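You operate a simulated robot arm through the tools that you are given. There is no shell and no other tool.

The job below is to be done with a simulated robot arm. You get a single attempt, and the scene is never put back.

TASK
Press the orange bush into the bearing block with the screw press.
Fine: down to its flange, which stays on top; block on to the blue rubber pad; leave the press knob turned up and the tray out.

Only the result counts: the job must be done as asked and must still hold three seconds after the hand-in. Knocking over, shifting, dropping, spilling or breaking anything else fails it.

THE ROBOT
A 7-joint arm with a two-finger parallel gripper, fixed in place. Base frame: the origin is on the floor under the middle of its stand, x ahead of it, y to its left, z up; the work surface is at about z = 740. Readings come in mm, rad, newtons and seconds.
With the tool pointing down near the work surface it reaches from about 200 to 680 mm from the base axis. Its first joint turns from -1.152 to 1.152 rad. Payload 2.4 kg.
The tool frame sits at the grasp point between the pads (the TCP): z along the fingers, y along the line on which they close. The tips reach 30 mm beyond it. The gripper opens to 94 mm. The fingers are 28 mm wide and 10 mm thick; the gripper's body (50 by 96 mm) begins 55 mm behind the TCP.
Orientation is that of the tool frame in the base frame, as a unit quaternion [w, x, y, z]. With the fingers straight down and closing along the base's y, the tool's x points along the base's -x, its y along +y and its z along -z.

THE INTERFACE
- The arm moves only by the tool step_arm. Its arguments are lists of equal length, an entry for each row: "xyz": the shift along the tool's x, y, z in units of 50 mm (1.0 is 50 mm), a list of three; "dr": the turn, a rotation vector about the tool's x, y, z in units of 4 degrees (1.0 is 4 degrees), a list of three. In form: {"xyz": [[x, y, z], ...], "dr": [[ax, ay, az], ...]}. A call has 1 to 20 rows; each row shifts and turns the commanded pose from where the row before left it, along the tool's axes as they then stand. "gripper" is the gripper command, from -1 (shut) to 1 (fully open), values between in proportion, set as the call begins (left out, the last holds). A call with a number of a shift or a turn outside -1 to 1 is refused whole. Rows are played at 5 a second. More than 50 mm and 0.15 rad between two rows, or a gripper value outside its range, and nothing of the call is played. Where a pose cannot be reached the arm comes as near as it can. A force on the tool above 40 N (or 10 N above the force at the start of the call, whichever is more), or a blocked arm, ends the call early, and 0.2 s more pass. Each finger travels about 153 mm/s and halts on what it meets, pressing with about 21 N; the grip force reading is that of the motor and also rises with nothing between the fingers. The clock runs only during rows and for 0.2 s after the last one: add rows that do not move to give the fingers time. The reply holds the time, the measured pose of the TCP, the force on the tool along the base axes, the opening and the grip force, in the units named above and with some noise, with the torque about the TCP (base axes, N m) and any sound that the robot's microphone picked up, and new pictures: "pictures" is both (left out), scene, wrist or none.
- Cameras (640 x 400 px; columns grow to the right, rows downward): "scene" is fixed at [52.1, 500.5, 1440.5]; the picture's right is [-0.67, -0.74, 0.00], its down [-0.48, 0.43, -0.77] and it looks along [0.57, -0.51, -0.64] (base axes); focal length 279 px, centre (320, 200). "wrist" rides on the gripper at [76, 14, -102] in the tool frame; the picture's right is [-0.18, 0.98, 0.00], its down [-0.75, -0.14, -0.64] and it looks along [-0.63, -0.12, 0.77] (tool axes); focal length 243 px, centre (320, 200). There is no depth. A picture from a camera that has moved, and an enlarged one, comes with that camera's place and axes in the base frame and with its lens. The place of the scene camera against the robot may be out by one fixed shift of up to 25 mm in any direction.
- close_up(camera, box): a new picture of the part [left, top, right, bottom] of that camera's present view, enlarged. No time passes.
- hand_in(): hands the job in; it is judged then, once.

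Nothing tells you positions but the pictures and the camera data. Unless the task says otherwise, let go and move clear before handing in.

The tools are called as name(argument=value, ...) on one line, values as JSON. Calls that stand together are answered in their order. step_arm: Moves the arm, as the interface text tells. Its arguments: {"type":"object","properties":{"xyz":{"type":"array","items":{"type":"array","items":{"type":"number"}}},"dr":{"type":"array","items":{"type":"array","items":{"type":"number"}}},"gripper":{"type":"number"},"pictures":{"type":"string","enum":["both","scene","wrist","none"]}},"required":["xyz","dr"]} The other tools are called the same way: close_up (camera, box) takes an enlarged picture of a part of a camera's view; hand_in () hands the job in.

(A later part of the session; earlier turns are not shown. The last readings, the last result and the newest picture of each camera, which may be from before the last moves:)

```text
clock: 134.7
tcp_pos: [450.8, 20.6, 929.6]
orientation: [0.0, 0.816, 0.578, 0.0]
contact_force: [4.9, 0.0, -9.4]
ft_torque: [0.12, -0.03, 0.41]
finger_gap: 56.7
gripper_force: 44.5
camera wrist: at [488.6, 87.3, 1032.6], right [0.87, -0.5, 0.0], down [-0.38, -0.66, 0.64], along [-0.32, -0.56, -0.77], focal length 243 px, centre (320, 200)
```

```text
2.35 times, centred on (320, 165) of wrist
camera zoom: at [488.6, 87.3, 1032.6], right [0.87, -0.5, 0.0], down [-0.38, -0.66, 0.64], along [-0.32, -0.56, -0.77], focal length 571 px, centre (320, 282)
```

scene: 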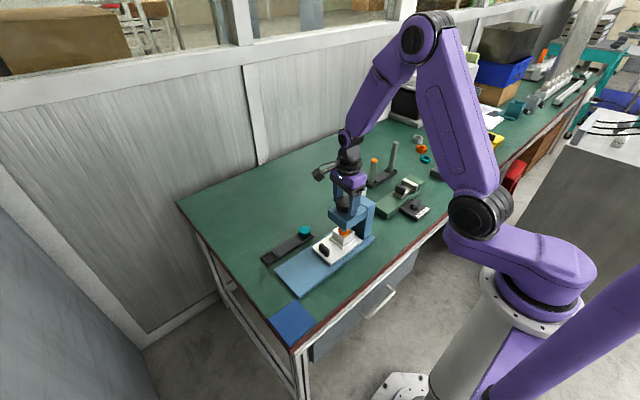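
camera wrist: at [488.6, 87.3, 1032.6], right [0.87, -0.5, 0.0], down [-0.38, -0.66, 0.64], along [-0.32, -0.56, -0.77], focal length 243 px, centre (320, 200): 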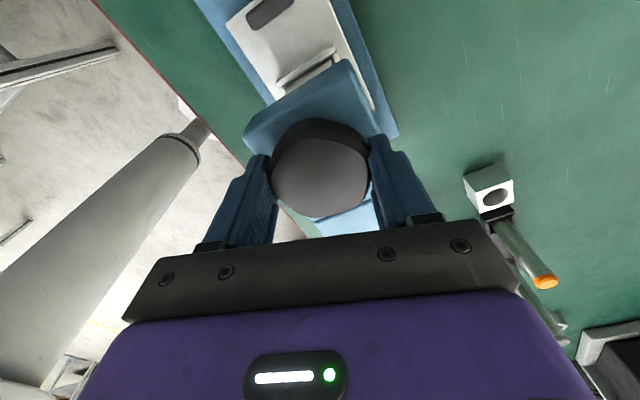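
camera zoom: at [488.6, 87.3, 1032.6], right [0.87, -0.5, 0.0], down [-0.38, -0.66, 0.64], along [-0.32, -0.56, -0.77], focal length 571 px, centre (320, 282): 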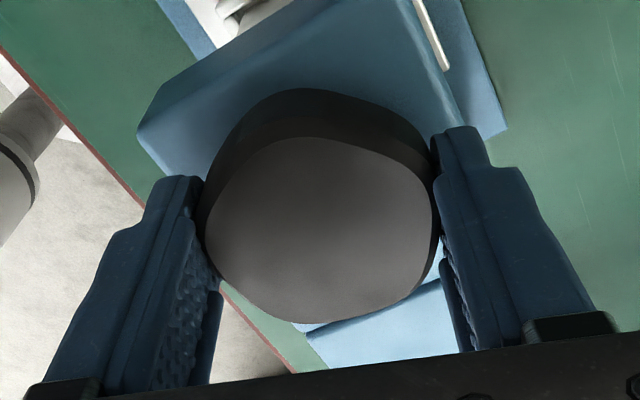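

The bush no longer moves while the torque climbs, which suggests it is seated or at the end of travel. I'll apply a bit more turn to confirm before backing off.

step_arm(xyz=[[0, 0, 0], [0, 0, 0], [0, 0, 0], [0, 0, 0], [0, 0, 0], [0, 0, 0]], dr=[[0, 0, 0.3], [0, 0, 0.3], [0, 0, 0.3], [0, 0, 0.3], [0, 0, 0.3], [0, 0, 0]], gripper=-1, pictures="wrist")

close_up(camera="scene", box=[335, 220, 359, 240])

close_up(camera="wrist", box=[200, 80, 440, 250])

```text
clock: 136.1
tcp_pos: [450.3, 20.2, 929.4]
orientation: [-0.001, 0.845, 0.534, 0.0]
contact_force: [-2.4, -0.2, 16.6]
ft_torque: [-0.22, 0.17, 1.25]
finger_gap: 57.1
gripper_force: 45.0
camera wrist: at [495.3, 82.4, 1032.5], right [0.81, -0.59, 0.0], down [-0.45, -0.62, 0.64], along [-0.38, -0.52, -0.77], focal length 243 px, centre (320, 200)
```

wrist: 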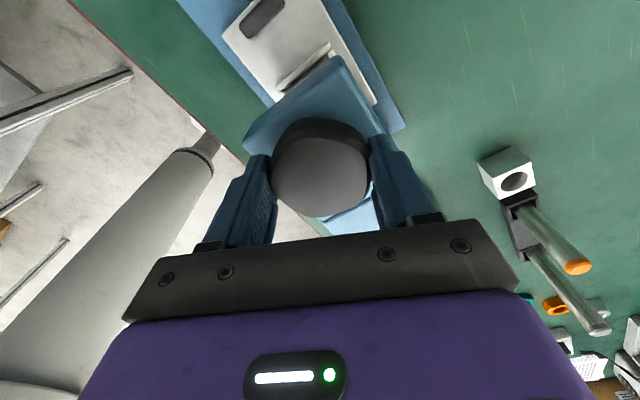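

```text
16.00 times, centred on (347, 230) of scene
camera zoom: at [51.8, 500.5, 1440.5], right [-0.67, -0.74, 0.0], down [-0.48, 0.43, -0.77], along [0.57, -0.51, -0.64], focal length 4461 px, centre (-112, -280)
```

zoom: 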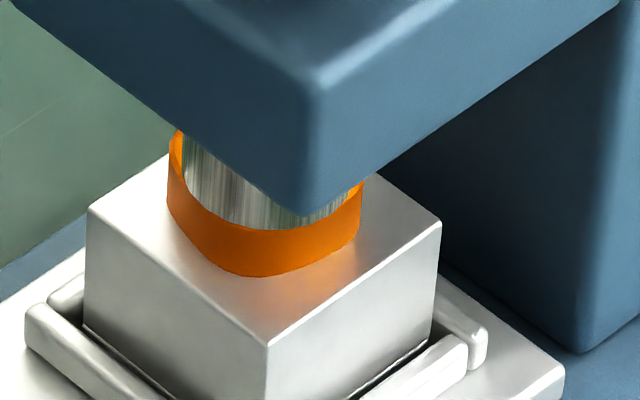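

```text
2.35 times, centred on (320, 165) of wrist
camera zoom: at [495.3, 82.4, 1032.5], right [0.81, -0.59, 0.0], down [-0.45, -0.62, 0.64], along [-0.38, -0.52, -0.77], focal length 571 px, centre (320, 282)
```

zoom: 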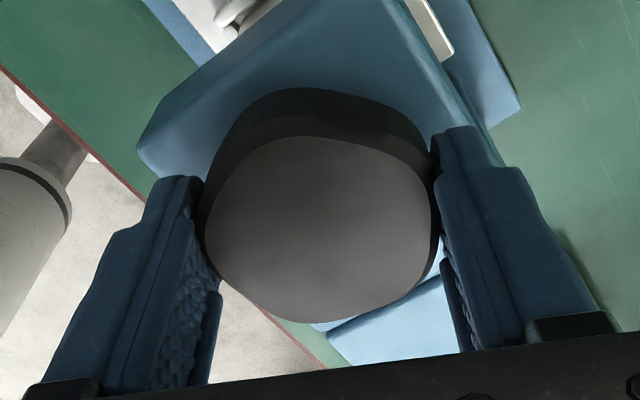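

The torque climbed to 1.25 N·m with no further movement, so the bush is fully down. Now I'll turn the knob back up, counter-clockwise, in steady chunks.

step_arm(xyz=[[0, 0, -0.005], [0, 0, 0], [0, 0, 0], [0, 0, 0], [0, 0, 0], [0, 0, 0], [0, 0, 0], [0, 0, 0], [0, 0, 0], [0, 0, 0], [0, 0, 0], [0, 0, 0], [0, 0, 0], [0, 0, 0], [0, 0, 0], [0, 0, 0], [0, 0, 0], [0, 0, 0], [0, 0, 0], [0, 0, 0]], dr=[[0, 0, -0.3], [0, 0, -0.4], [0, 0, -0.5], [0, 0, -0.6], [0, 0, -0.7], [0, 0, -0.7], [0, 0, -0.7], [0, 0, -0.7], [0, 0, -0.7], [0, 0, -0.7], [0, 0, -0.7], [0, 0, -0.7], [0, 0, -0.7], [0, 0, -0.7], [0, 0, -0.7], [0, 0, -0.7], [0, 0, -0.7], [0, 0, -0.7], [0, 0, -0.7], [0, 0, 0]], gripper=-1)

close_up(camera="scene", box=[325, 205, 365, 245])

close_up(camera="wrist", box=[200, 80, 440, 250])

```text
clock: 140.3
tcp_pos: [449.6, 20.6, 930.0]
orientation: [0.001, 0.545, 0.838, 0.0]
contact_force: [-1.2, 1.6, -1.0]
ft_torque: [-0.17, -0.63, -0.02]
finger_gap: 56.9
gripper_force: 45.0
camera wrist: at [431.7, 95.1, 1032.3], right [0.97, 0.23, 0.0], down [0.18, -0.75, 0.64], along [0.15, -0.62, -0.77], focal length 243 px, centre (320, 200)
```

scene: 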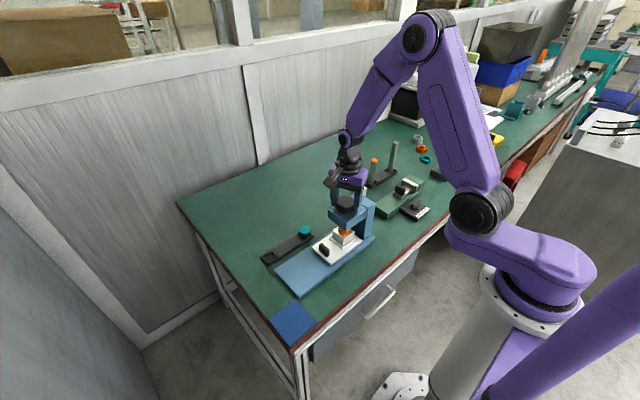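
wrist: 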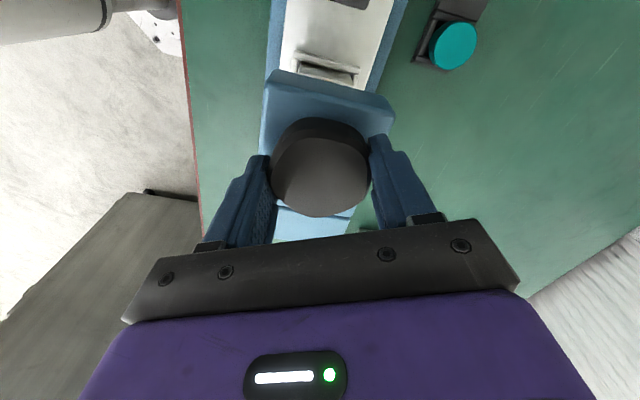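

```text
10.00 times, centred on (345, 225) of scene
camera zoom: at [52.1, 500.6, 1440.5], right [-0.67, -0.74, 0.0], down [-0.48, 0.43, -0.77], along [0.57, -0.51, -0.64], focal length 2788 px, centre (70, -50)
```

zoom: 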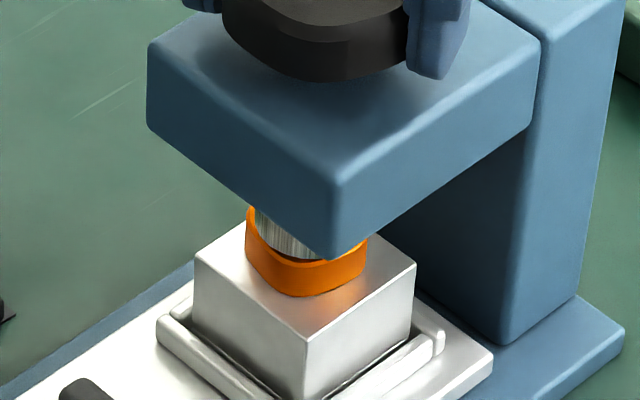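

```text
2.35 times, centred on (320, 165) of wrist
camera zoom: at [431.7, 95.1, 1032.3], right [0.97, 0.23, 0.0], down [0.18, -0.75, 0.64], along [0.15, -0.62, -0.77], focal length 571 px, centre (320, 282)
```

zoom: 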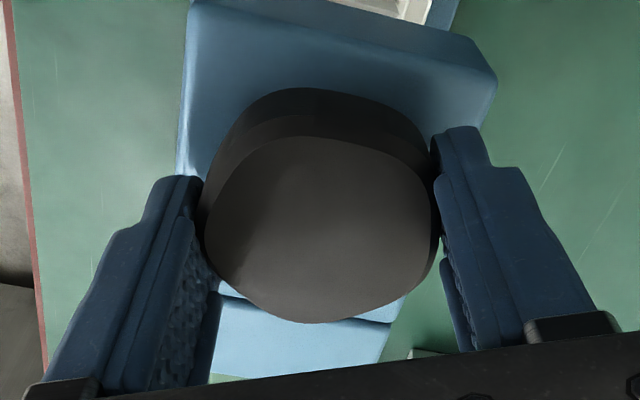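

The ram is lifting off and the bush stays down in the block. I'll keep turning the knob up.

step_arm(xyz=[[0, 0, 0], [0, 0, 0], [0, 0, 0], [0, 0, 0], [0, 0, 0], [0, 0, 0], [0, 0, 0], [0, 0, 0], [0, 0, 0], [0, 0, 0], [0, 0, 0], [0, 0, 0], [0, 0, 0], [0, 0, 0], [0, 0, 0], [0, 0, 0], [0, 0, 0], [0, 0, 0], [0, 0, 0], [0, 0, 0]], dr=[[0, 0, -0.7], [0, 0, -0.8], [0, 0, -0.8], [0, 0, -0.8], [0, 0, -0.8], [0, 0, -0.8], [0, 0, -0.8], [0, 0, -0.8], [0, 0, -0.8], [0, 0, -0.8], [0, 0, -0.8], [0, 0, -0.8], [0, 0, -0.8], [0, 0, -0.8], [0, 0, -0.8], [0, 0, -0.8], [0, 0, -0.8], [0, 0, -0.8], [0, 0, -0.8], [0, 0, 0]], gripper=-1)

close_up(camera="scene", box=[325, 205, 365, 245])

```text
clock: 144.5
tcp_pos: [449.7, 20.0, 929.9]
orientation: [-0.001, 0.051, 0.999, 0.0]
contact_force: [-8.7, -8.3, 4.3]
ft_torque: [-0.27, 0.25, 0.0]
finger_gap: 57.1
gripper_force: 44.3
camera wrist: at [374.9, 41.2, 1032.3], right [0.28, 0.96, 0.0], down [0.74, -0.22, 0.64], along [0.62, -0.18, -0.77], focal length 243 px, centre (320, 200)
```

scene: 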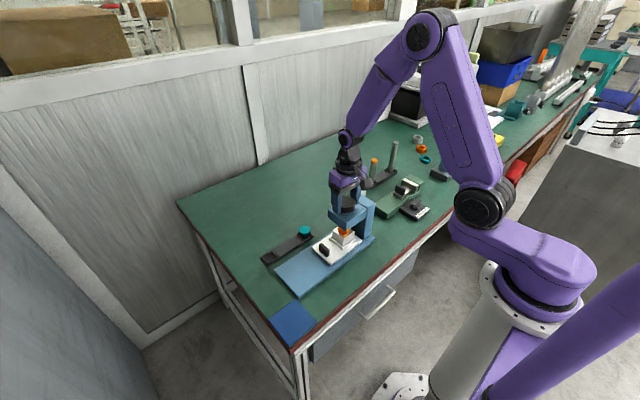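
wrist: 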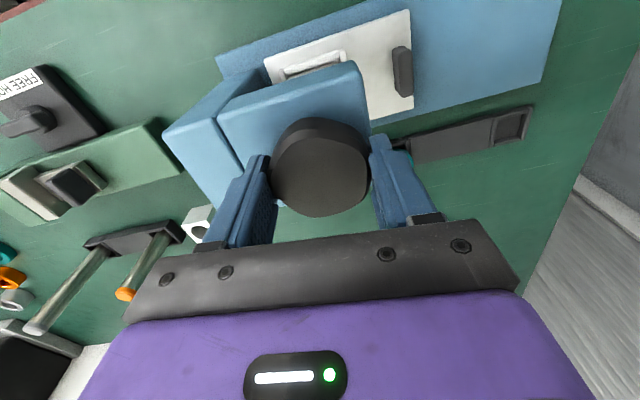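

```text
10.00 times, centred on (345, 225) of scene
camera zoom: at [51.9, 500.3, 1440.6], right [-0.67, -0.74, 0.0], down [-0.48, 0.43, -0.77], along [0.57, -0.51, -0.64], focal length 2788 px, centre (70, -50)
```

zoom: 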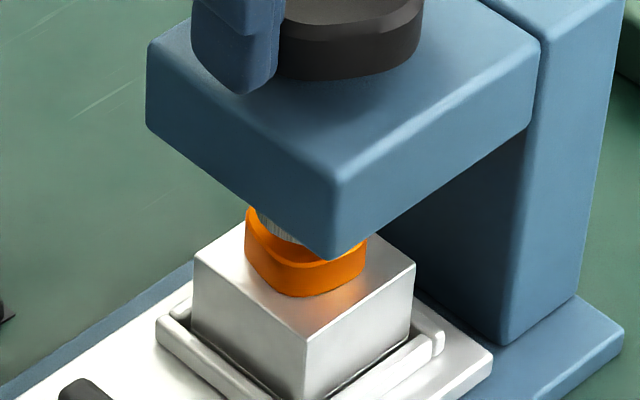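

The ram keeps rising. I'll continue counter-clockwise toward its upper stop.

step_arm(xyz=[[0, 0, 0], [0, 0, 0], [0, 0, 0], [0, 0, 0], [0, 0, 0], [0, 0, 0], [0, 0, 0], [0, 0, 0], [0, 0, 0], [0, 0, 0], [0, 0, 0], [0, 0, 0], [0, 0, 0], [0, 0, 0], [0, 0, 0], [0, 0, 0], [0, 0, 0]], dr=[[0, 0, -0.7], [0, 0, -0.8], [0, 0, -0.8], [0, 0, -0.8], [0, 0, -0.8], [0, 0, -0.8], [0, 0, -0.8], [0, 0, -0.8], [0, 0, -0.8], [0, 0, -0.8], [0, 0, -0.8], [0, 0, -0.8], [0, 0, -0.8], [0, 0, -0.8], [0, 0, -0.8], [0, 0, -0.8], [0, 0, 0]], gripper=-1)

close_up(camera="scene", box=[325, 205, 365, 245])

close_up(camera="wrist", box=[200, 80, 440, 250])

```text
clock: 148.1
tcp_pos: [449.1, 18.9, 930.9]
orientation: [0.001, -0.383, 0.924, 0.0]
contact_force: [-10.6, -13.4, 3.5]
ft_torque: [-0.37, 0.23, 0.03]
finger_gap: 57.1
gripper_force: 44.9
camera wrist: at [385.5, -24.7, 1032.2], right [-0.57, 0.82, 0.0], down [0.63, 0.43, 0.64], along [0.53, 0.36, -0.77], focal length 243 px, centre (320, 200)
```

scene: 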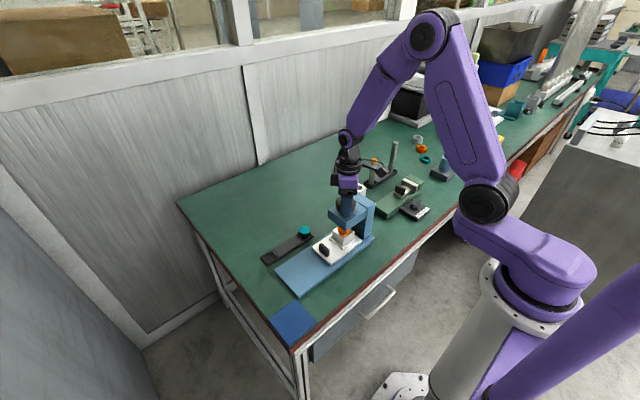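
wrist: 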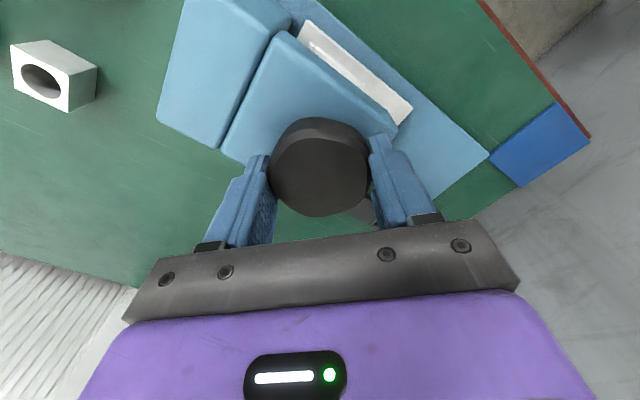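

```text
10.00 times, centred on (345, 225) of scene
camera zoom: at [51.8, 500.2, 1440.7], right [-0.67, -0.74, 0.0], down [-0.48, 0.43, -0.77], along [0.57, -0.51, -0.64], focal length 2788 px, centre (70, -50)
```

zoom: 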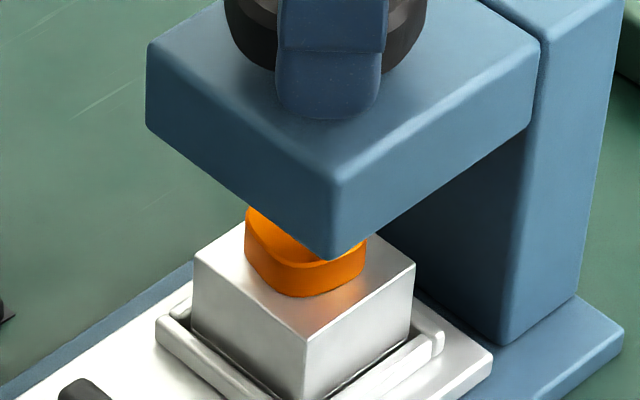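

```text
2.35 times, centred on (320, 165) of wrist
camera zoom: at [385.5, -24.7, 1032.2], right [-0.57, 0.82, 0.0], down [0.63, 0.43, 0.64], along [0.53, 0.36, -0.77], focal length 571 px, centre (320, 282)
```

zoom: 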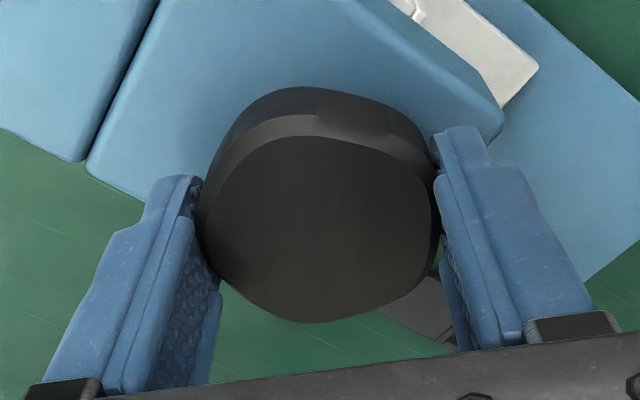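

The ram is nearly out of sight under the head. I'll continue slowly until I feel the knob's upper stop.

step_arm(xyz=[[0.008, 0, 0], [0, 0, 0], [0, 0, 0], [0, 0, 0], [0, 0, 0], [0, 0, 0], [0, 0, 0]], dr=[[0, 0, -0.4], [0, 0, -0.5], [0, 0, -0.5], [0, 0, -0.5], [0, 0, -0.5], [0, 0, -0.5], [0, 0, 0]], gripper=-1, pictures="none")

step_arm(xyz=[[0, 0, 0], [0, 0, 0], [0, 0, 0], [0, 0, 0], [0, 0, 0], [0, 0, 0], [0, 0, 0]], dr=[[0, 0, -0.4], [0, 0, -0.4], [0, 0, -0.4], [0, 0, -0.4], [0, 0, -0.4], [0, 0, -0.4], [0, 0, 0]], gripper=-1)

close_up(camera="wrist", box=[200, 80, 440, 250])

close_up(camera="scene", box=[325, 205, 365, 245])

```text
clock: 149.7
tcp_pos: [450.2, 19.6, 929.5]
orientation: [0.0, -0.474, 0.881, 0.0]
contact_force: [-6.2, -16.8, -8.6]
ft_torque: [-0.01, -0.62, 0.04]
finger_gap: 57.0
gripper_force: 45.2
```

```text
clock: 151.3
tcp_pos: [450.2, 21.5, 929.5]
orientation: [0.002, -0.547, 0.837, -0.001]
contact_force: [2.8, 6.2, -2.4]
ft_torque: [0.86, -0.11, -1.23]
finger_gap: 57.0
gripper_force: 45.0
camera wrist: at [406.1, -43.3, 1032.1], right [-0.83, 0.56, 0.0], down [0.43, 0.63, 0.64], along [0.36, 0.53, -0.76], focal length 243 px, centre (320, 200)
```

scene: 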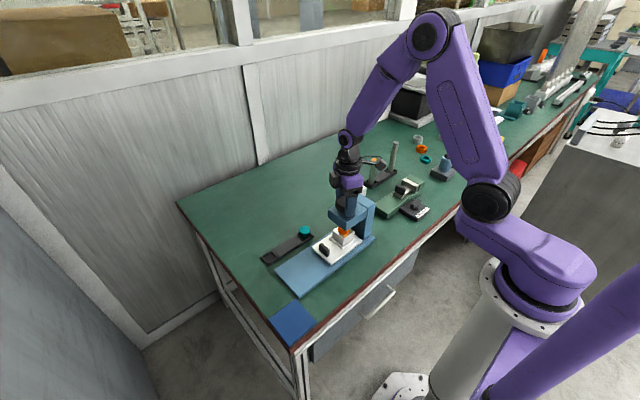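
wrist: 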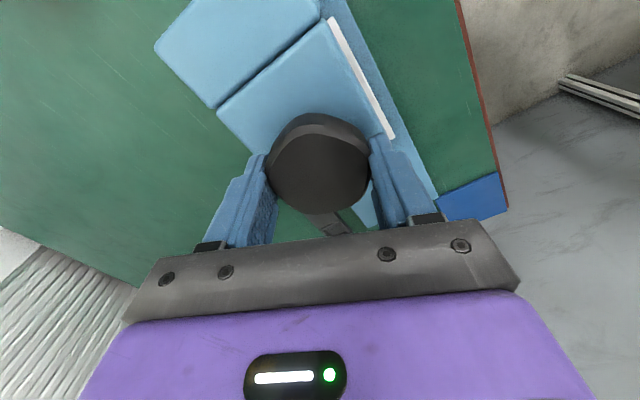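

```text
2.35 times, centred on (320, 165) of wrist
camera zoom: at [406.1, -43.3, 1032.1], right [-0.83, 0.56, 0.0], down [0.43, 0.63, 0.64], along [0.36, 0.53, -0.76], focal length 571 px, centre (320, 282)
```

zoom: 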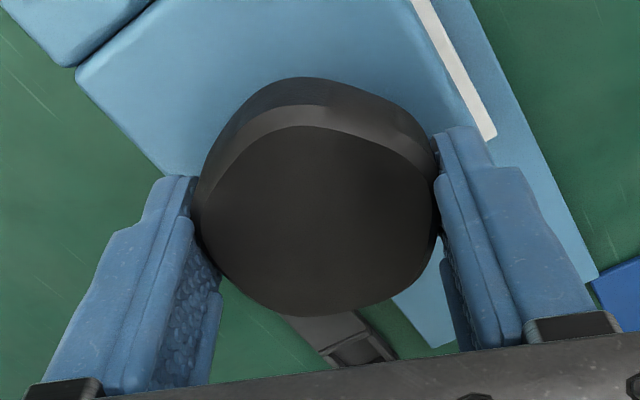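

```text
10.00 times, centred on (345, 225) of scene
camera zoom: at [52.2, 500.7, 1440.5], right [-0.67, -0.75, 0.0], down [-0.48, 0.43, -0.77], along [0.57, -0.51, -0.64], focal length 2788 px, centre (70, -50)
```

zoom: 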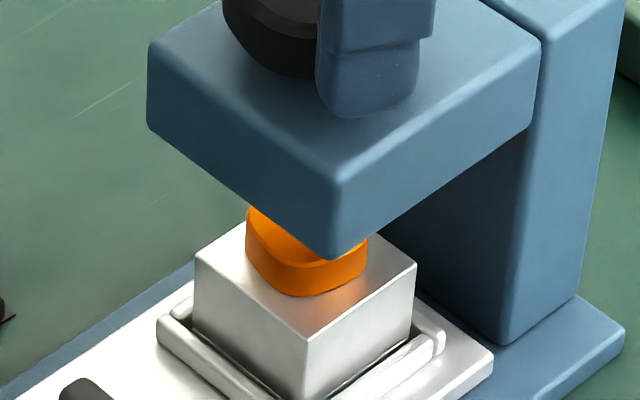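

The knob has met its upper stop (torque −1.2 N·m), so it is fully turned up. I'll release it, rise clear, and turn the wrist back toward −90° for the tray handle.

step_arm(xyz=[[0, 0, 0], [0, 0, 0], [0, 0, -0.4], [0, 0, -0.7], [0, 0, 0]], dr=[[0, 0, 0], [0, 0, 0], [0, 0, 0], [0, 0, 0], [0, 0, 0]], gripper=0.6, pictures="none")

step_arm(xyz=[[0, 0, 0], [0, 0, 0], [0, 0, 0], [0, 0, 0], [0, 0, 0], [0, 0, 0], [0, 0, 0], [0, 0, 0], [0, 0, 0], [0, 0, 0], [0, 0, 0], [0, 0, 0], [0, 0, 0], [0, 0, 0], [0, 0, 0], [0, 0, 0], [0, 0, 0], [0, 0, 0], [0, 0, 0], [0, 0, 0]], dr=[[0, 0, 1], [0, 0, 1], [0, 0, 1], [0, 0, 1], [0, 0, 1], [0, 0, 1], [0, 0, 1], [0, 0, 1], [0, 0, 1], [0, 0, 1], [0, 0, 1], [0, 0, 1], [0, 0, 1], [0, 0, 1], [0, 0, 1], [0, 0, 1], [0, 0, 1], [0, 0, 1], [0, 0, 1], [0, 0, 1]], gripper=0.6, pictures="none")

step_arm(xyz=[[0, 0, 0], [0, 0, 0], [0, 0, 0], [0, 0, 0], [0, 0, 0], [0, 0, 0], [0, 0, 0], [0, 0, 0], [0, 0, 0], [0, 0, 0], [0, 0, 0], [0, 0, 0], [0, 0, 0], [0, 0, 0], [0, 0, 0], [0, 0, 0], [0, 0, 0], [0, 0, 0], [0, 0, 0], [0, 0, 0]], dr=[[0, 0, 1], [0, 0, 1], [0, 0, 1], [0, 0, 1], [0, 0, 1], [0, 0, 1], [0, 0, 1], [0, 0, 1], [0, 0, 1], [0, 0, 1], [0, 0, 1], [0, 0, 1], [0, 0, 1], [0, 0, 1], [0, 0, 1], [0, 0, 1], [0, 0, 1], [0, 0, 1], [0, 0, 1], [0, 0, 0]], gripper=0.6)

close_up(camera="scene", box=[300, 180, 400, 280])

close_up(camera="scene", box=[325, 190, 375, 240])

```text
clock: 152.5
tcp_pos: [450.5, 19.2, 987.3]
orientation: [0.0, -0.546, 0.837, 0.0]
contact_force: [-0.8, -0.3, 1.3]
ft_torque: [-0.03, 0.01, 0.01]
finger_gap: 75.3
gripper_force: 0.0
```

```text
clock: 156.7
tcp_pos: [450.0, 21.2, 984.8]
orientation: [0.0, 0.12, 0.993, 0.0]
contact_force: [-0.6, 0.2, 0.2]
ft_torque: [0.01, 0.01, -0.02]
finger_gap: 75.3
gripper_force: 0.0
```

```text
clock: 160.9
tcp_pos: [449.4, 20.5, 985.1]
orientation: [0.0, 0.707, 0.707, -0.001]
contact_force: [1.1, 0.5, -0.3]
ft_torque: [-0.02, -0.02, 0.0]
finger_gap: 75.1
gripper_force: 0.0
camera wrist: at [463.6, 95.3, 1087.1], right [0.98, -0.18, 0.0], down [-0.14, -0.75, 0.64], along [-0.12, -0.63, -0.77], focal length 243 px, centre (320, 200)
```

scene: 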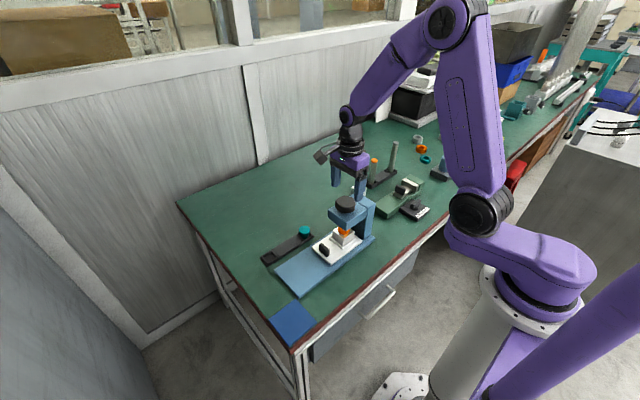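
wrist: 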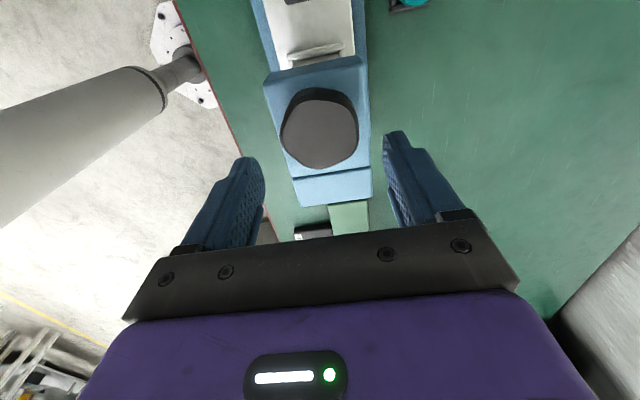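

```text
4.00 times, centred on (350, 230) of scene
camera zoom: at [52.1, 500.5, 1440.5], right [-0.67, -0.74, 0.0], down [-0.48, 0.43, -0.77], along [0.57, -0.51, -0.64], focal length 1115 px, centre (200, 80)
```

zoom: 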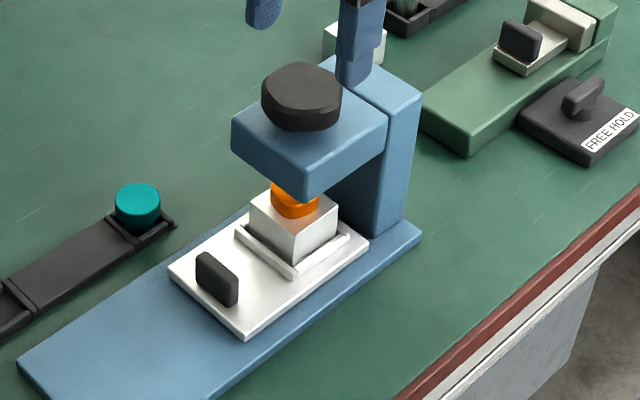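

```text
8.00 times, centred on (350, 215) of scene
camera zoom: at [52.1, 500.5, 1440.5], right [-0.67, -0.74, 0.0], down [-0.48, 0.43, -0.77], along [0.57, -0.51, -0.64], focal length 2230 px, centre (80, 80)
```

zoom: 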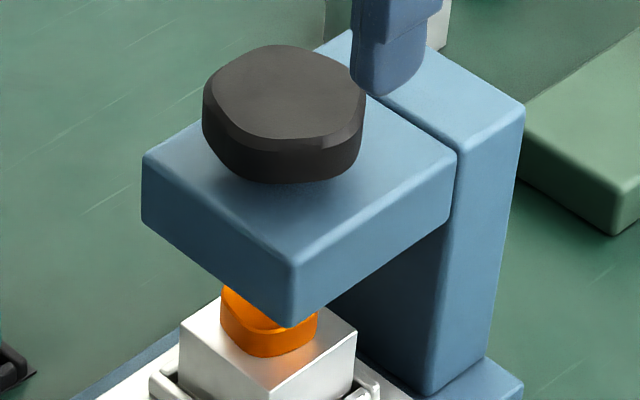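

The knob looks back in its original position and the flange sits flat on the block. Next I'll go to the tray handle, gripping it with the fingers shifted outward so the gripper stays clear of the press head.

step_arm(xyz=[[0.6, 0.01, 0], [0.6, 0, 0], [0.6, 0, 0.2], [0, 0, 0.8], [0, 0, 0.8], [0, 0, 0.8], [0, 0, 0], [0, 0, 0]], dr=[[0, 0, 0], [0, 0, 0], [0, 0, 0], [0, 0, 0], [0, 0, 0], [0, 0, 0], [0, 0, 0], [0, 0, 0]], gripper=0.4)

close_up(camera="wrist", box=[200, 60, 440, 250])

close_up(camera="scene", box=[300, 190, 380, 270])

```text
clock: 162.7
tcp_pos: [451.3, 110.6, 854.7]
orientation: [0.0, 0.706, 0.708, 0.0]
contact_force: [-0.3, 1.0, 0.0]
ft_torque: [-0.03, 0.0, 0.01]
finger_gap: 65.9
gripper_force: 0.1
camera wrist: at [464.2, 185.6, 956.5], right [0.98, -0.18, 0.0], down [-0.14, -0.75, 0.64], along [-0.12, -0.63, -0.77], focal length 243 px, centre (320, 200)
```

scene: 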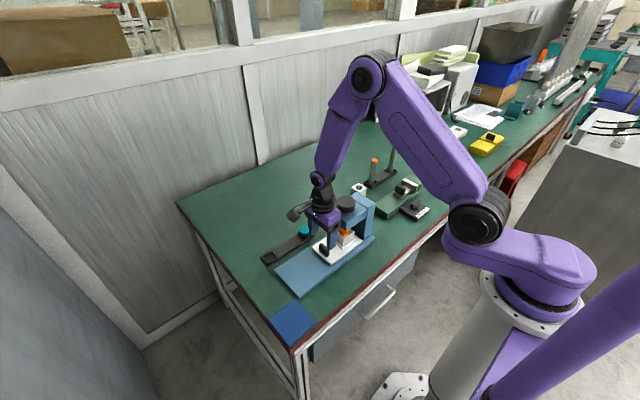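
wrist: 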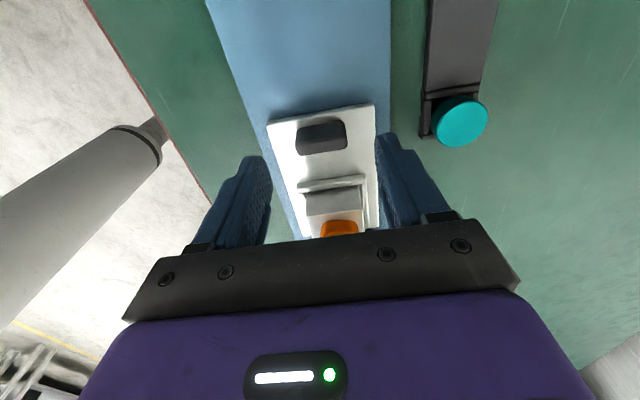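

```text
2.11 times, centred on (320, 155) of wrist
camera zoom: at [464.2, 185.6, 956.5], right [0.98, -0.18, 0.0], down [-0.14, -0.75, 0.64], along [-0.12, -0.63, -0.77], focal length 511 px, centre (320, 295)
```

zoom: 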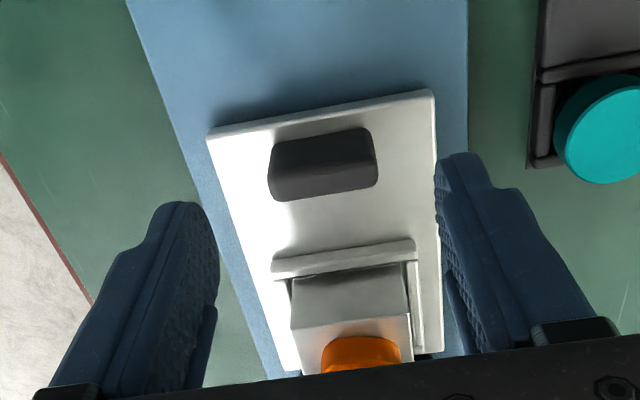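

```text
5.00 times, centred on (340, 230) of scene
camera zoom: at [52.1, 500.5, 1440.5], right [-0.67, -0.74, 0.0], down [-0.48, 0.43, -0.77], along [0.57, -0.51, -0.64], focal length 1394 px, centre (220, 50)
```

zoom: 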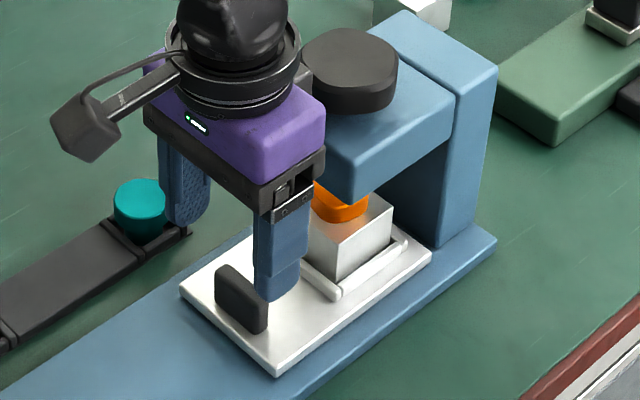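

The handle's top centre is at about (450.8, 101.8). I'll lower beside it at y ≈ 109 and close on its ends.

step_arm(xyz=[[-0.03, -0.01, 0.3], [0, 0, 0.4], [0, 0, 0.28], [0, 0, 0], [0, 0, 0]], dr=[[0, 0, 0], [0, 0, 0], [0, 0, 0], [0, 0, 0], [0, 0, 0]], gripper=0.4)

close_up(camera="wrist", box=[200, 60, 440, 250])

close_up(camera="scene", box=[300, 190, 380, 270])

```text
clock: 163.9
tcp_pos: [450.3, 110.0, 806.0]
orientation: [0.0, 0.706, 0.708, 0.0]
contact_force: [0.4, -0.3, 0.4]
ft_torque: [0.02, -0.01, 0.02]
finger_gap: 65.9
gripper_force: 0.1
camera wrist: at [463.6, 185.5, 908.7], right [0.98, -0.18, 0.0], down [-0.14, -0.75, 0.64], along [-0.12, -0.63, -0.77], focal length 243 px, centre (320, 200)
```

scene: 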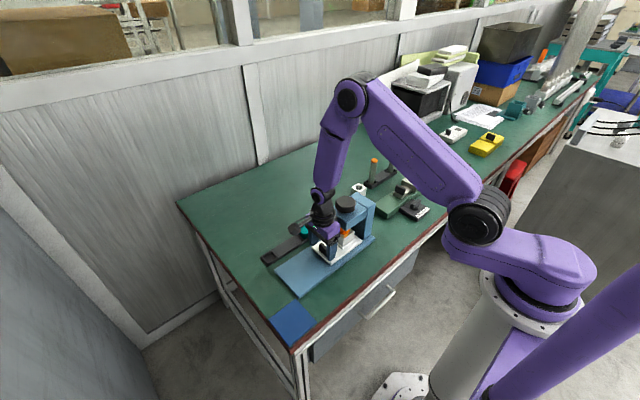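
wrist: 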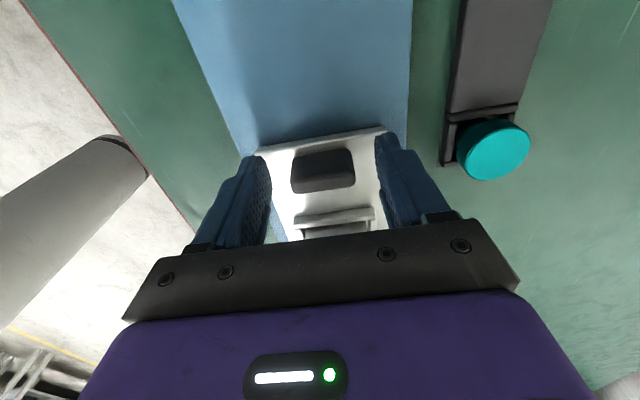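

```text
2.11 times, centred on (320, 155) of wrist
camera zoom: at [463.6, 185.5, 908.7], right [0.98, -0.18, 0.0], down [-0.14, -0.75, 0.64], along [-0.12, -0.63, -0.77], focal length 511 px, centre (320, 295)
```

zoom: 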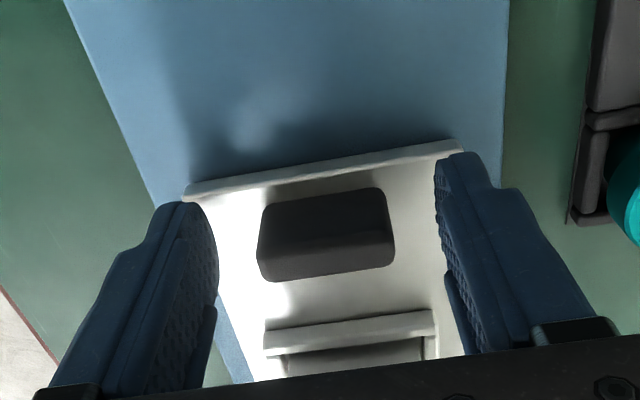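

```text
5.00 times, centred on (340, 230) of scene
camera zoom: at [52.1, 500.5, 1440.5], right [-0.67, -0.74, 0.0], down [-0.48, 0.43, -0.77], along [0.57, -0.51, -0.64], focal length 1394 px, centre (220, 50)
```

zoom: 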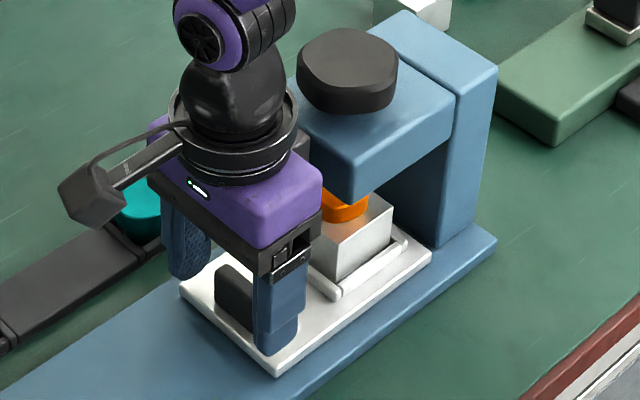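

The fingers are beside the handle with good clearance to the head. I'll shift 2 mm inward and close.

step_arm(xyz=[[-0.05, 0.005, 0], [0, 0, 0]], dr=[[0, 0, 0], [0, 0, 0]], gripper=0.4, pictures="none")

step_arm(xyz=[[0, 0, 0], [0, 0, 0], [0, 0, 0]], dr=[[0, 0, 0], [0, 0, 0], [0, 0, 0]], gripper=-1, pictures="wrist")

```text
clock: 164.5
tcp_pos: [449.6, 106.9, 805.7]
orientation: [0.001, 0.706, 0.708, -0.001]
contact_force: [-0.2, 0.3, -0.3]
ft_torque: [-0.03, 0.03, 0.03]
finger_gap: 65.8
gripper_force: 0.0
```

```text
clock: 165.3
tcp_pos: [450.0, 106.6, 806.5]
orientation: [0.001, 0.706, 0.708, 0.001]
contact_force: [2.5, -0.5, -3.0]
ft_torque: [-0.1, -0.03, -0.05]
finger_gap: 39.6
gripper_force: 44.9
camera wrist: at [463.5, 182.3, 908.9], right [0.98, -0.18, 0.0], down [-0.14, -0.75, 0.64], along [-0.12, -0.63, -0.77], focal length 243 px, centre (320, 200)
```

wrist: 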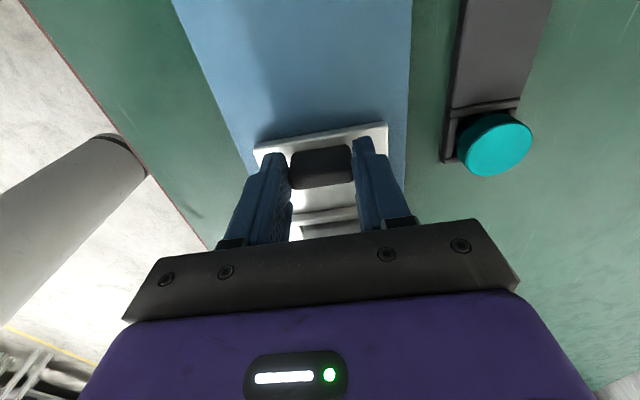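

The handle is held with almost no side load. I'll pull the tray out along +y, checking partway.

step_arm(xyz=[[0.05, 0, 0], [0.1, 0, 0], [0.2, 0, 0], [0.25, 0, 0], [0.25, 0, 0], [0.25, 0, 0], [0.2, 0, 0], [0.1, 0, 0], [0, 0, 0]], dr=[[0, 0, 0], [0, 0, 0], [0, 0, 0], [0, 0, 0], [0, 0, 0], [0, 0, 0], [0, 0, 0], [0, 0, 0], [0, 0, 0]], gripper=-1)

close_up(camera="scene", box=[280, 190, 380, 290])

```text
clock: 167.3
tcp_pos: [449.9, 177.7, 805.9]
orientation: [0.0, 0.706, 0.708, 0.001]
contact_force: [6.0, 0.9, 13.6]
ft_torque: [-0.43, 0.12, -0.25]
finger_gap: 39.9
gripper_force: 45.2
camera wrist: at [463.4, 253.2, 908.9], right [0.98, -0.18, 0.0], down [-0.14, -0.75, 0.64], along [-0.12, -0.63, -0.77], focal length 243 px, centre (320, 200)
```

scene: 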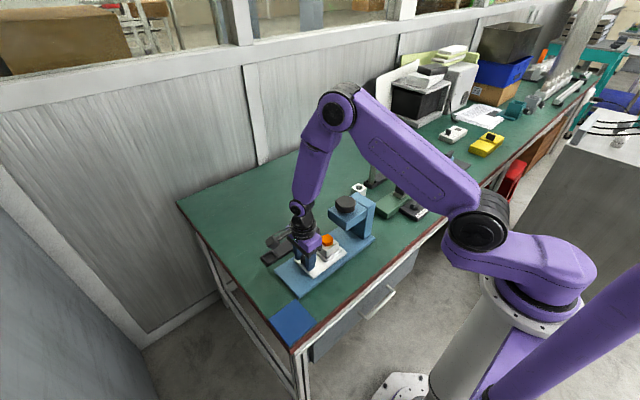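
wrist: 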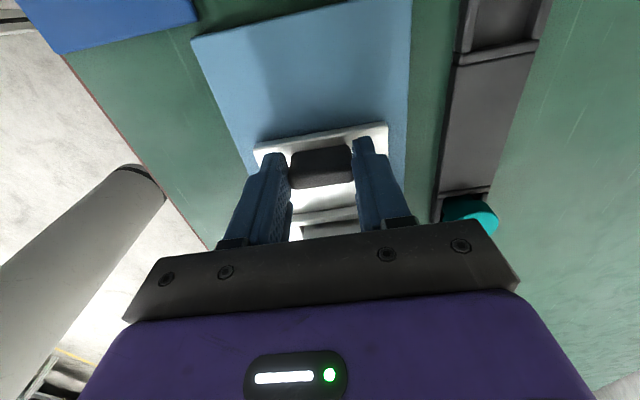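

```text
4.00 times, centred on (330, 240) of scene
camera zoom: at [52.0, 500.5, 1440.6], right [-0.67, -0.75, 0.0], down [-0.48, 0.43, -0.77], along [0.57, -0.51, -0.64], focal length 1115 px, centre (280, 40)
```

zoom: 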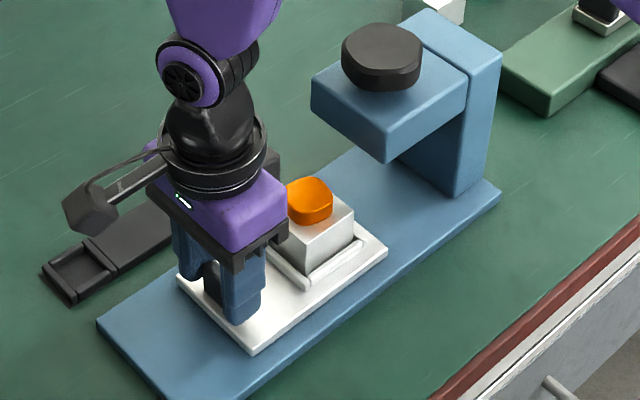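

The bush came out seated in the block. I'll pull the tray the rest of the way to its original out position.

step_arm(xyz=[[0.05, 0, -0.004], [0.15, 0, 0], [0.25, 0, 0], [0.25, 0, 0], [0.25, 0, 0], [0.25, 0, 0], [0.2, 0, 0], [0.1, 0, 0], [0.05, 0, 0], [0, 0, 0]], dr=[[0, 0, 0], [0, 0, 0], [0, 0, 0], [0, 0, 0], [0, 0, 0], [0, 0, 0], [0, 0, 0], [0, 0, 0], [0, 0, 0], [0, 0, 0]], gripper=-1)

close_up(camera="scene", box=[250, 210, 350, 310])

```text
clock: 169.5
tcp_pos: [450.2, 253.5, 805.9]
orientation: [-0.001, 0.707, 0.708, 0.002]
contact_force: [12.7, -0.4, 0.1]
ft_torque: [-0.57, -0.27, -0.11]
finger_gap: 39.8
gripper_force: 45.4
camera wrist: at [463.5, 329.3, 908.8], right [0.98, -0.18, 0.0], down [-0.14, -0.75, 0.64], along [-0.12, -0.63, -0.77], focal length 243 px, centre (320, 200)
```

scene: 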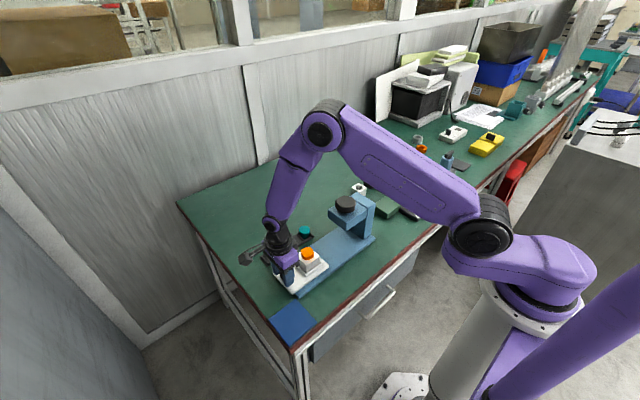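
wrist: 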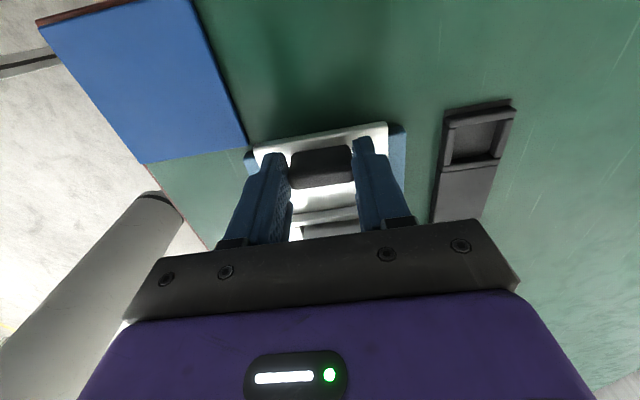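

```text
4.00 times, centred on (300, 260) of scene
camera zoom: at [52.4, 500.5, 1440.5], right [-0.67, -0.74, 0.0], down [-0.48, 0.43, -0.77], along [0.57, -0.51, -0.64], focal length 1115 px, centre (400, -40)
```

zoom: 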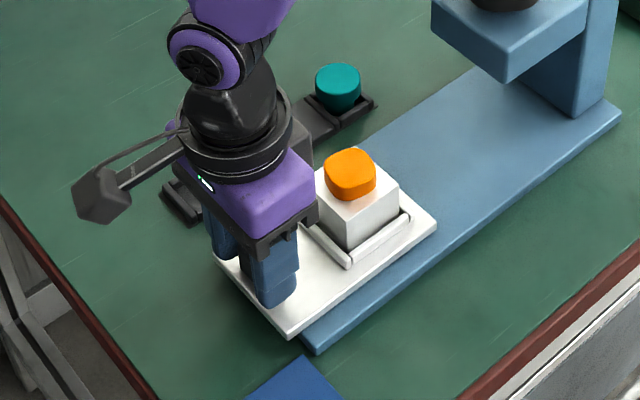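

The tray is about 10–12 mm short of its original out position. I'll pull gently a bit further, feeling for a stop.

step_arm(xyz=[[0.05, 0.01, 0], [0.06, 0, 0], [0.06, 0, 0], [0.04, 0, 0], [0.03, 0, 0], [0, 0, 0]], dr=[[0, 0, 0], [0, 0, 0], [0, 0, 0], [0, 0, 0], [0, 0, 0], [0, 0, 0]], gripper=-1)

close_up(camera="scene", box=[250, 210, 350, 310])

```text
clock: 170.9
tcp_pos: [449.2, 266.3, 805.8]
orientation: [-0.001, 0.706, 0.709, -0.001]
contact_force: [0.7, -0.5, 5.8]
ft_torque: [0.03, -0.25, -0.47]
finger_gap: 39.7
gripper_force: 45.0
camera wrist: at [463.7, 341.9, 908.7], right [0.98, -0.18, 0.0], down [-0.14, -0.75, 0.64], along [-0.12, -0.63, -0.77], focal length 243 px, centre (320, 200)
```

scene: 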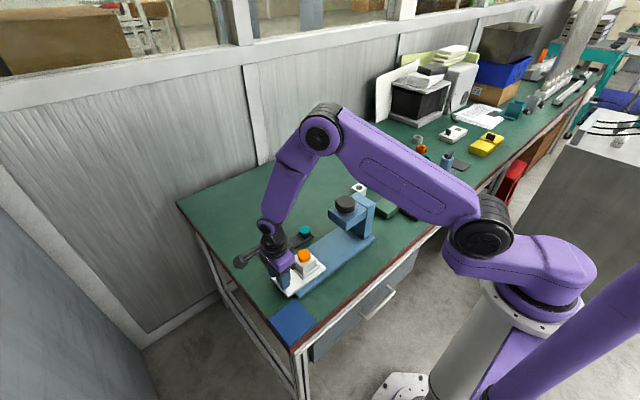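
wrist: 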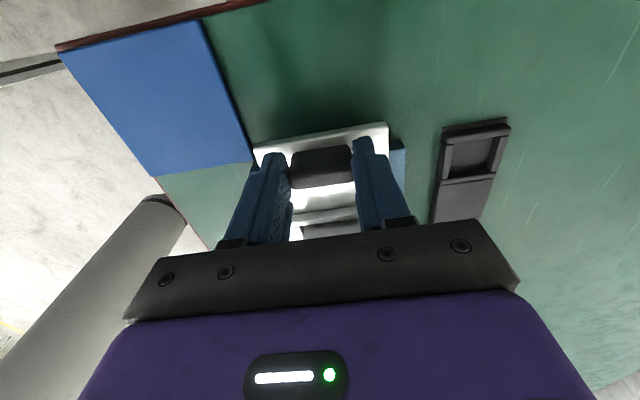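

```text
4.00 times, centred on (300, 260) of scene
camera zoom: at [52.0, 500.5, 1440.6], right [-0.67, -0.75, 0.0], down [-0.48, 0.43, -0.77], along [0.57, -0.51, -0.64], focal length 1115 px, centre (400, -40)
```

zoom: 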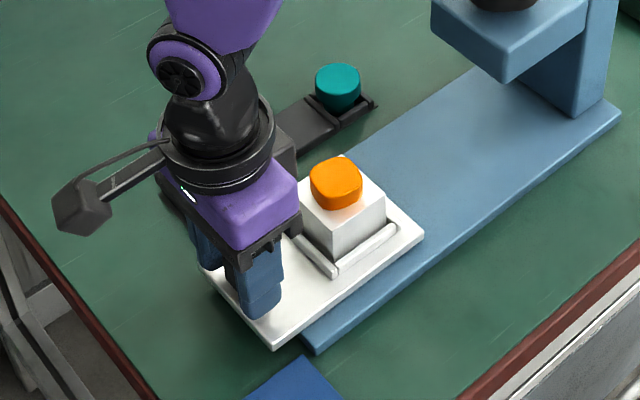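

The tray is back at its original out position. I'll release the handle, rise, and move over the block.

step_arm(xyz=[[0, 0, 0], [0, 0, 0], [0, 0, -0.4], [0, 0, -0.8], [0, 0, -0.8], [0, 0, 0]], dr=[[0, 0, 0], [0, 0, 0], [0, 0, 0], [0, 0, 0], [0, 0, 0], [0, 0, 0]], gripper=0.45, pictures="none")

step_arm(xyz=[[-0.45, 0, 0], [-0.45, 0, 0], [-0.45, 0, 0], [-0.3, 0, 0], [0, 0, 0], [0, 0, 0]], dr=[[0, 0, 0], [0, 0, 0], [0, 0, 0], [0, 0, 0], [0, 0, 0], [0, 0, 0]], gripper=0.8)

close_up(camera="wrist", box=[200, 60, 440, 250])

close_up(camera="scene", box=[265, 230, 335, 300])

```text
clock: 172.3
tcp_pos: [450.9, 264.0, 907.1]
orientation: [0.0, 0.706, 0.708, 0.0]
contact_force: [-1.3, 0.0, -0.1]
ft_torque: [0.0, 0.01, -0.02]
finger_gap: 68.1
gripper_force: 0.1
```

```text
clock: 173.7
tcp_pos: [449.7, 182.0, 905.5]
orientation: [-0.001, 0.706, 0.709, 0.0]
contact_force: [-0.3, 0.8, 0.1]
ft_torque: [-0.03, -0.04, -0.02]
finger_gap: 84.7
gripper_force: 0.0
camera wrist: at [464.0, 257.7, 1009.3], right [0.98, -0.18, 0.0], down [-0.14, -0.75, 0.64], along [-0.12, -0.63, -0.77], focal length 243 px, centre (320, 200)
```

scene: 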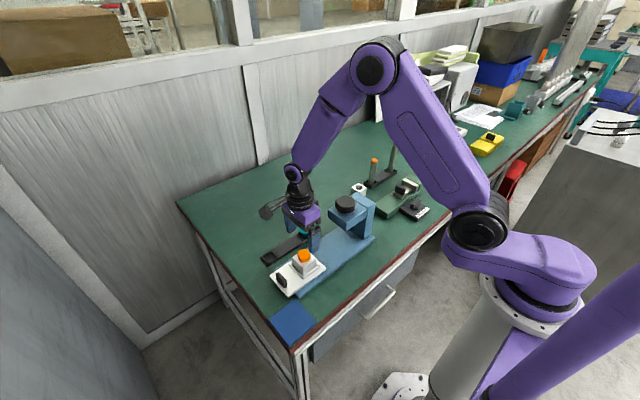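
wrist: 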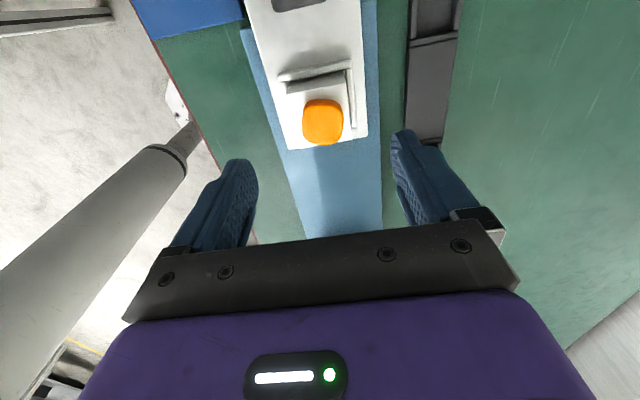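

```text
2.11 times, centred on (320, 155) of wrist
camera zoom: at [464.0, 257.7, 1009.3], right [0.98, -0.18, 0.0], down [-0.14, -0.75, 0.64], along [-0.12, -0.63, -0.77], focal length 511 px, centre (320, 295)
```

zoom: 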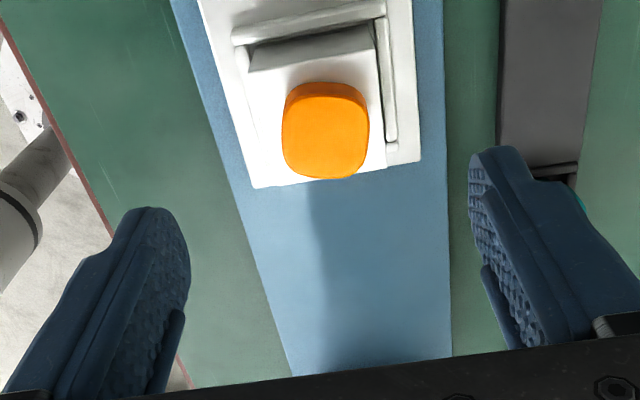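

```text
5.71 times, centred on (300, 265) of scene
camera zoom: at [52.1, 500.5, 1440.5], right [-0.67, -0.74, 0.0], down [-0.48, 0.43, -0.77], along [0.57, -0.51, -0.64], focal length 1593 px, centre (434, -171)
```

zoom: 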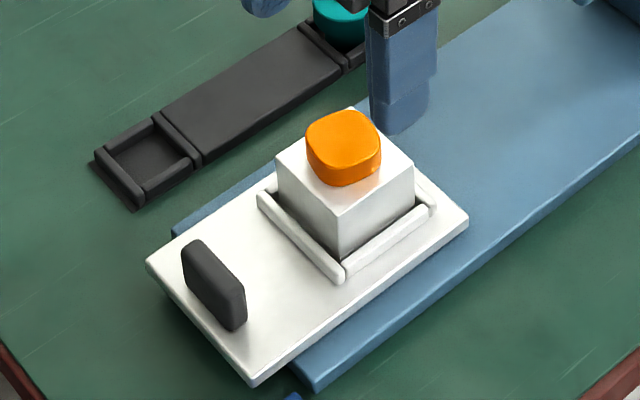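

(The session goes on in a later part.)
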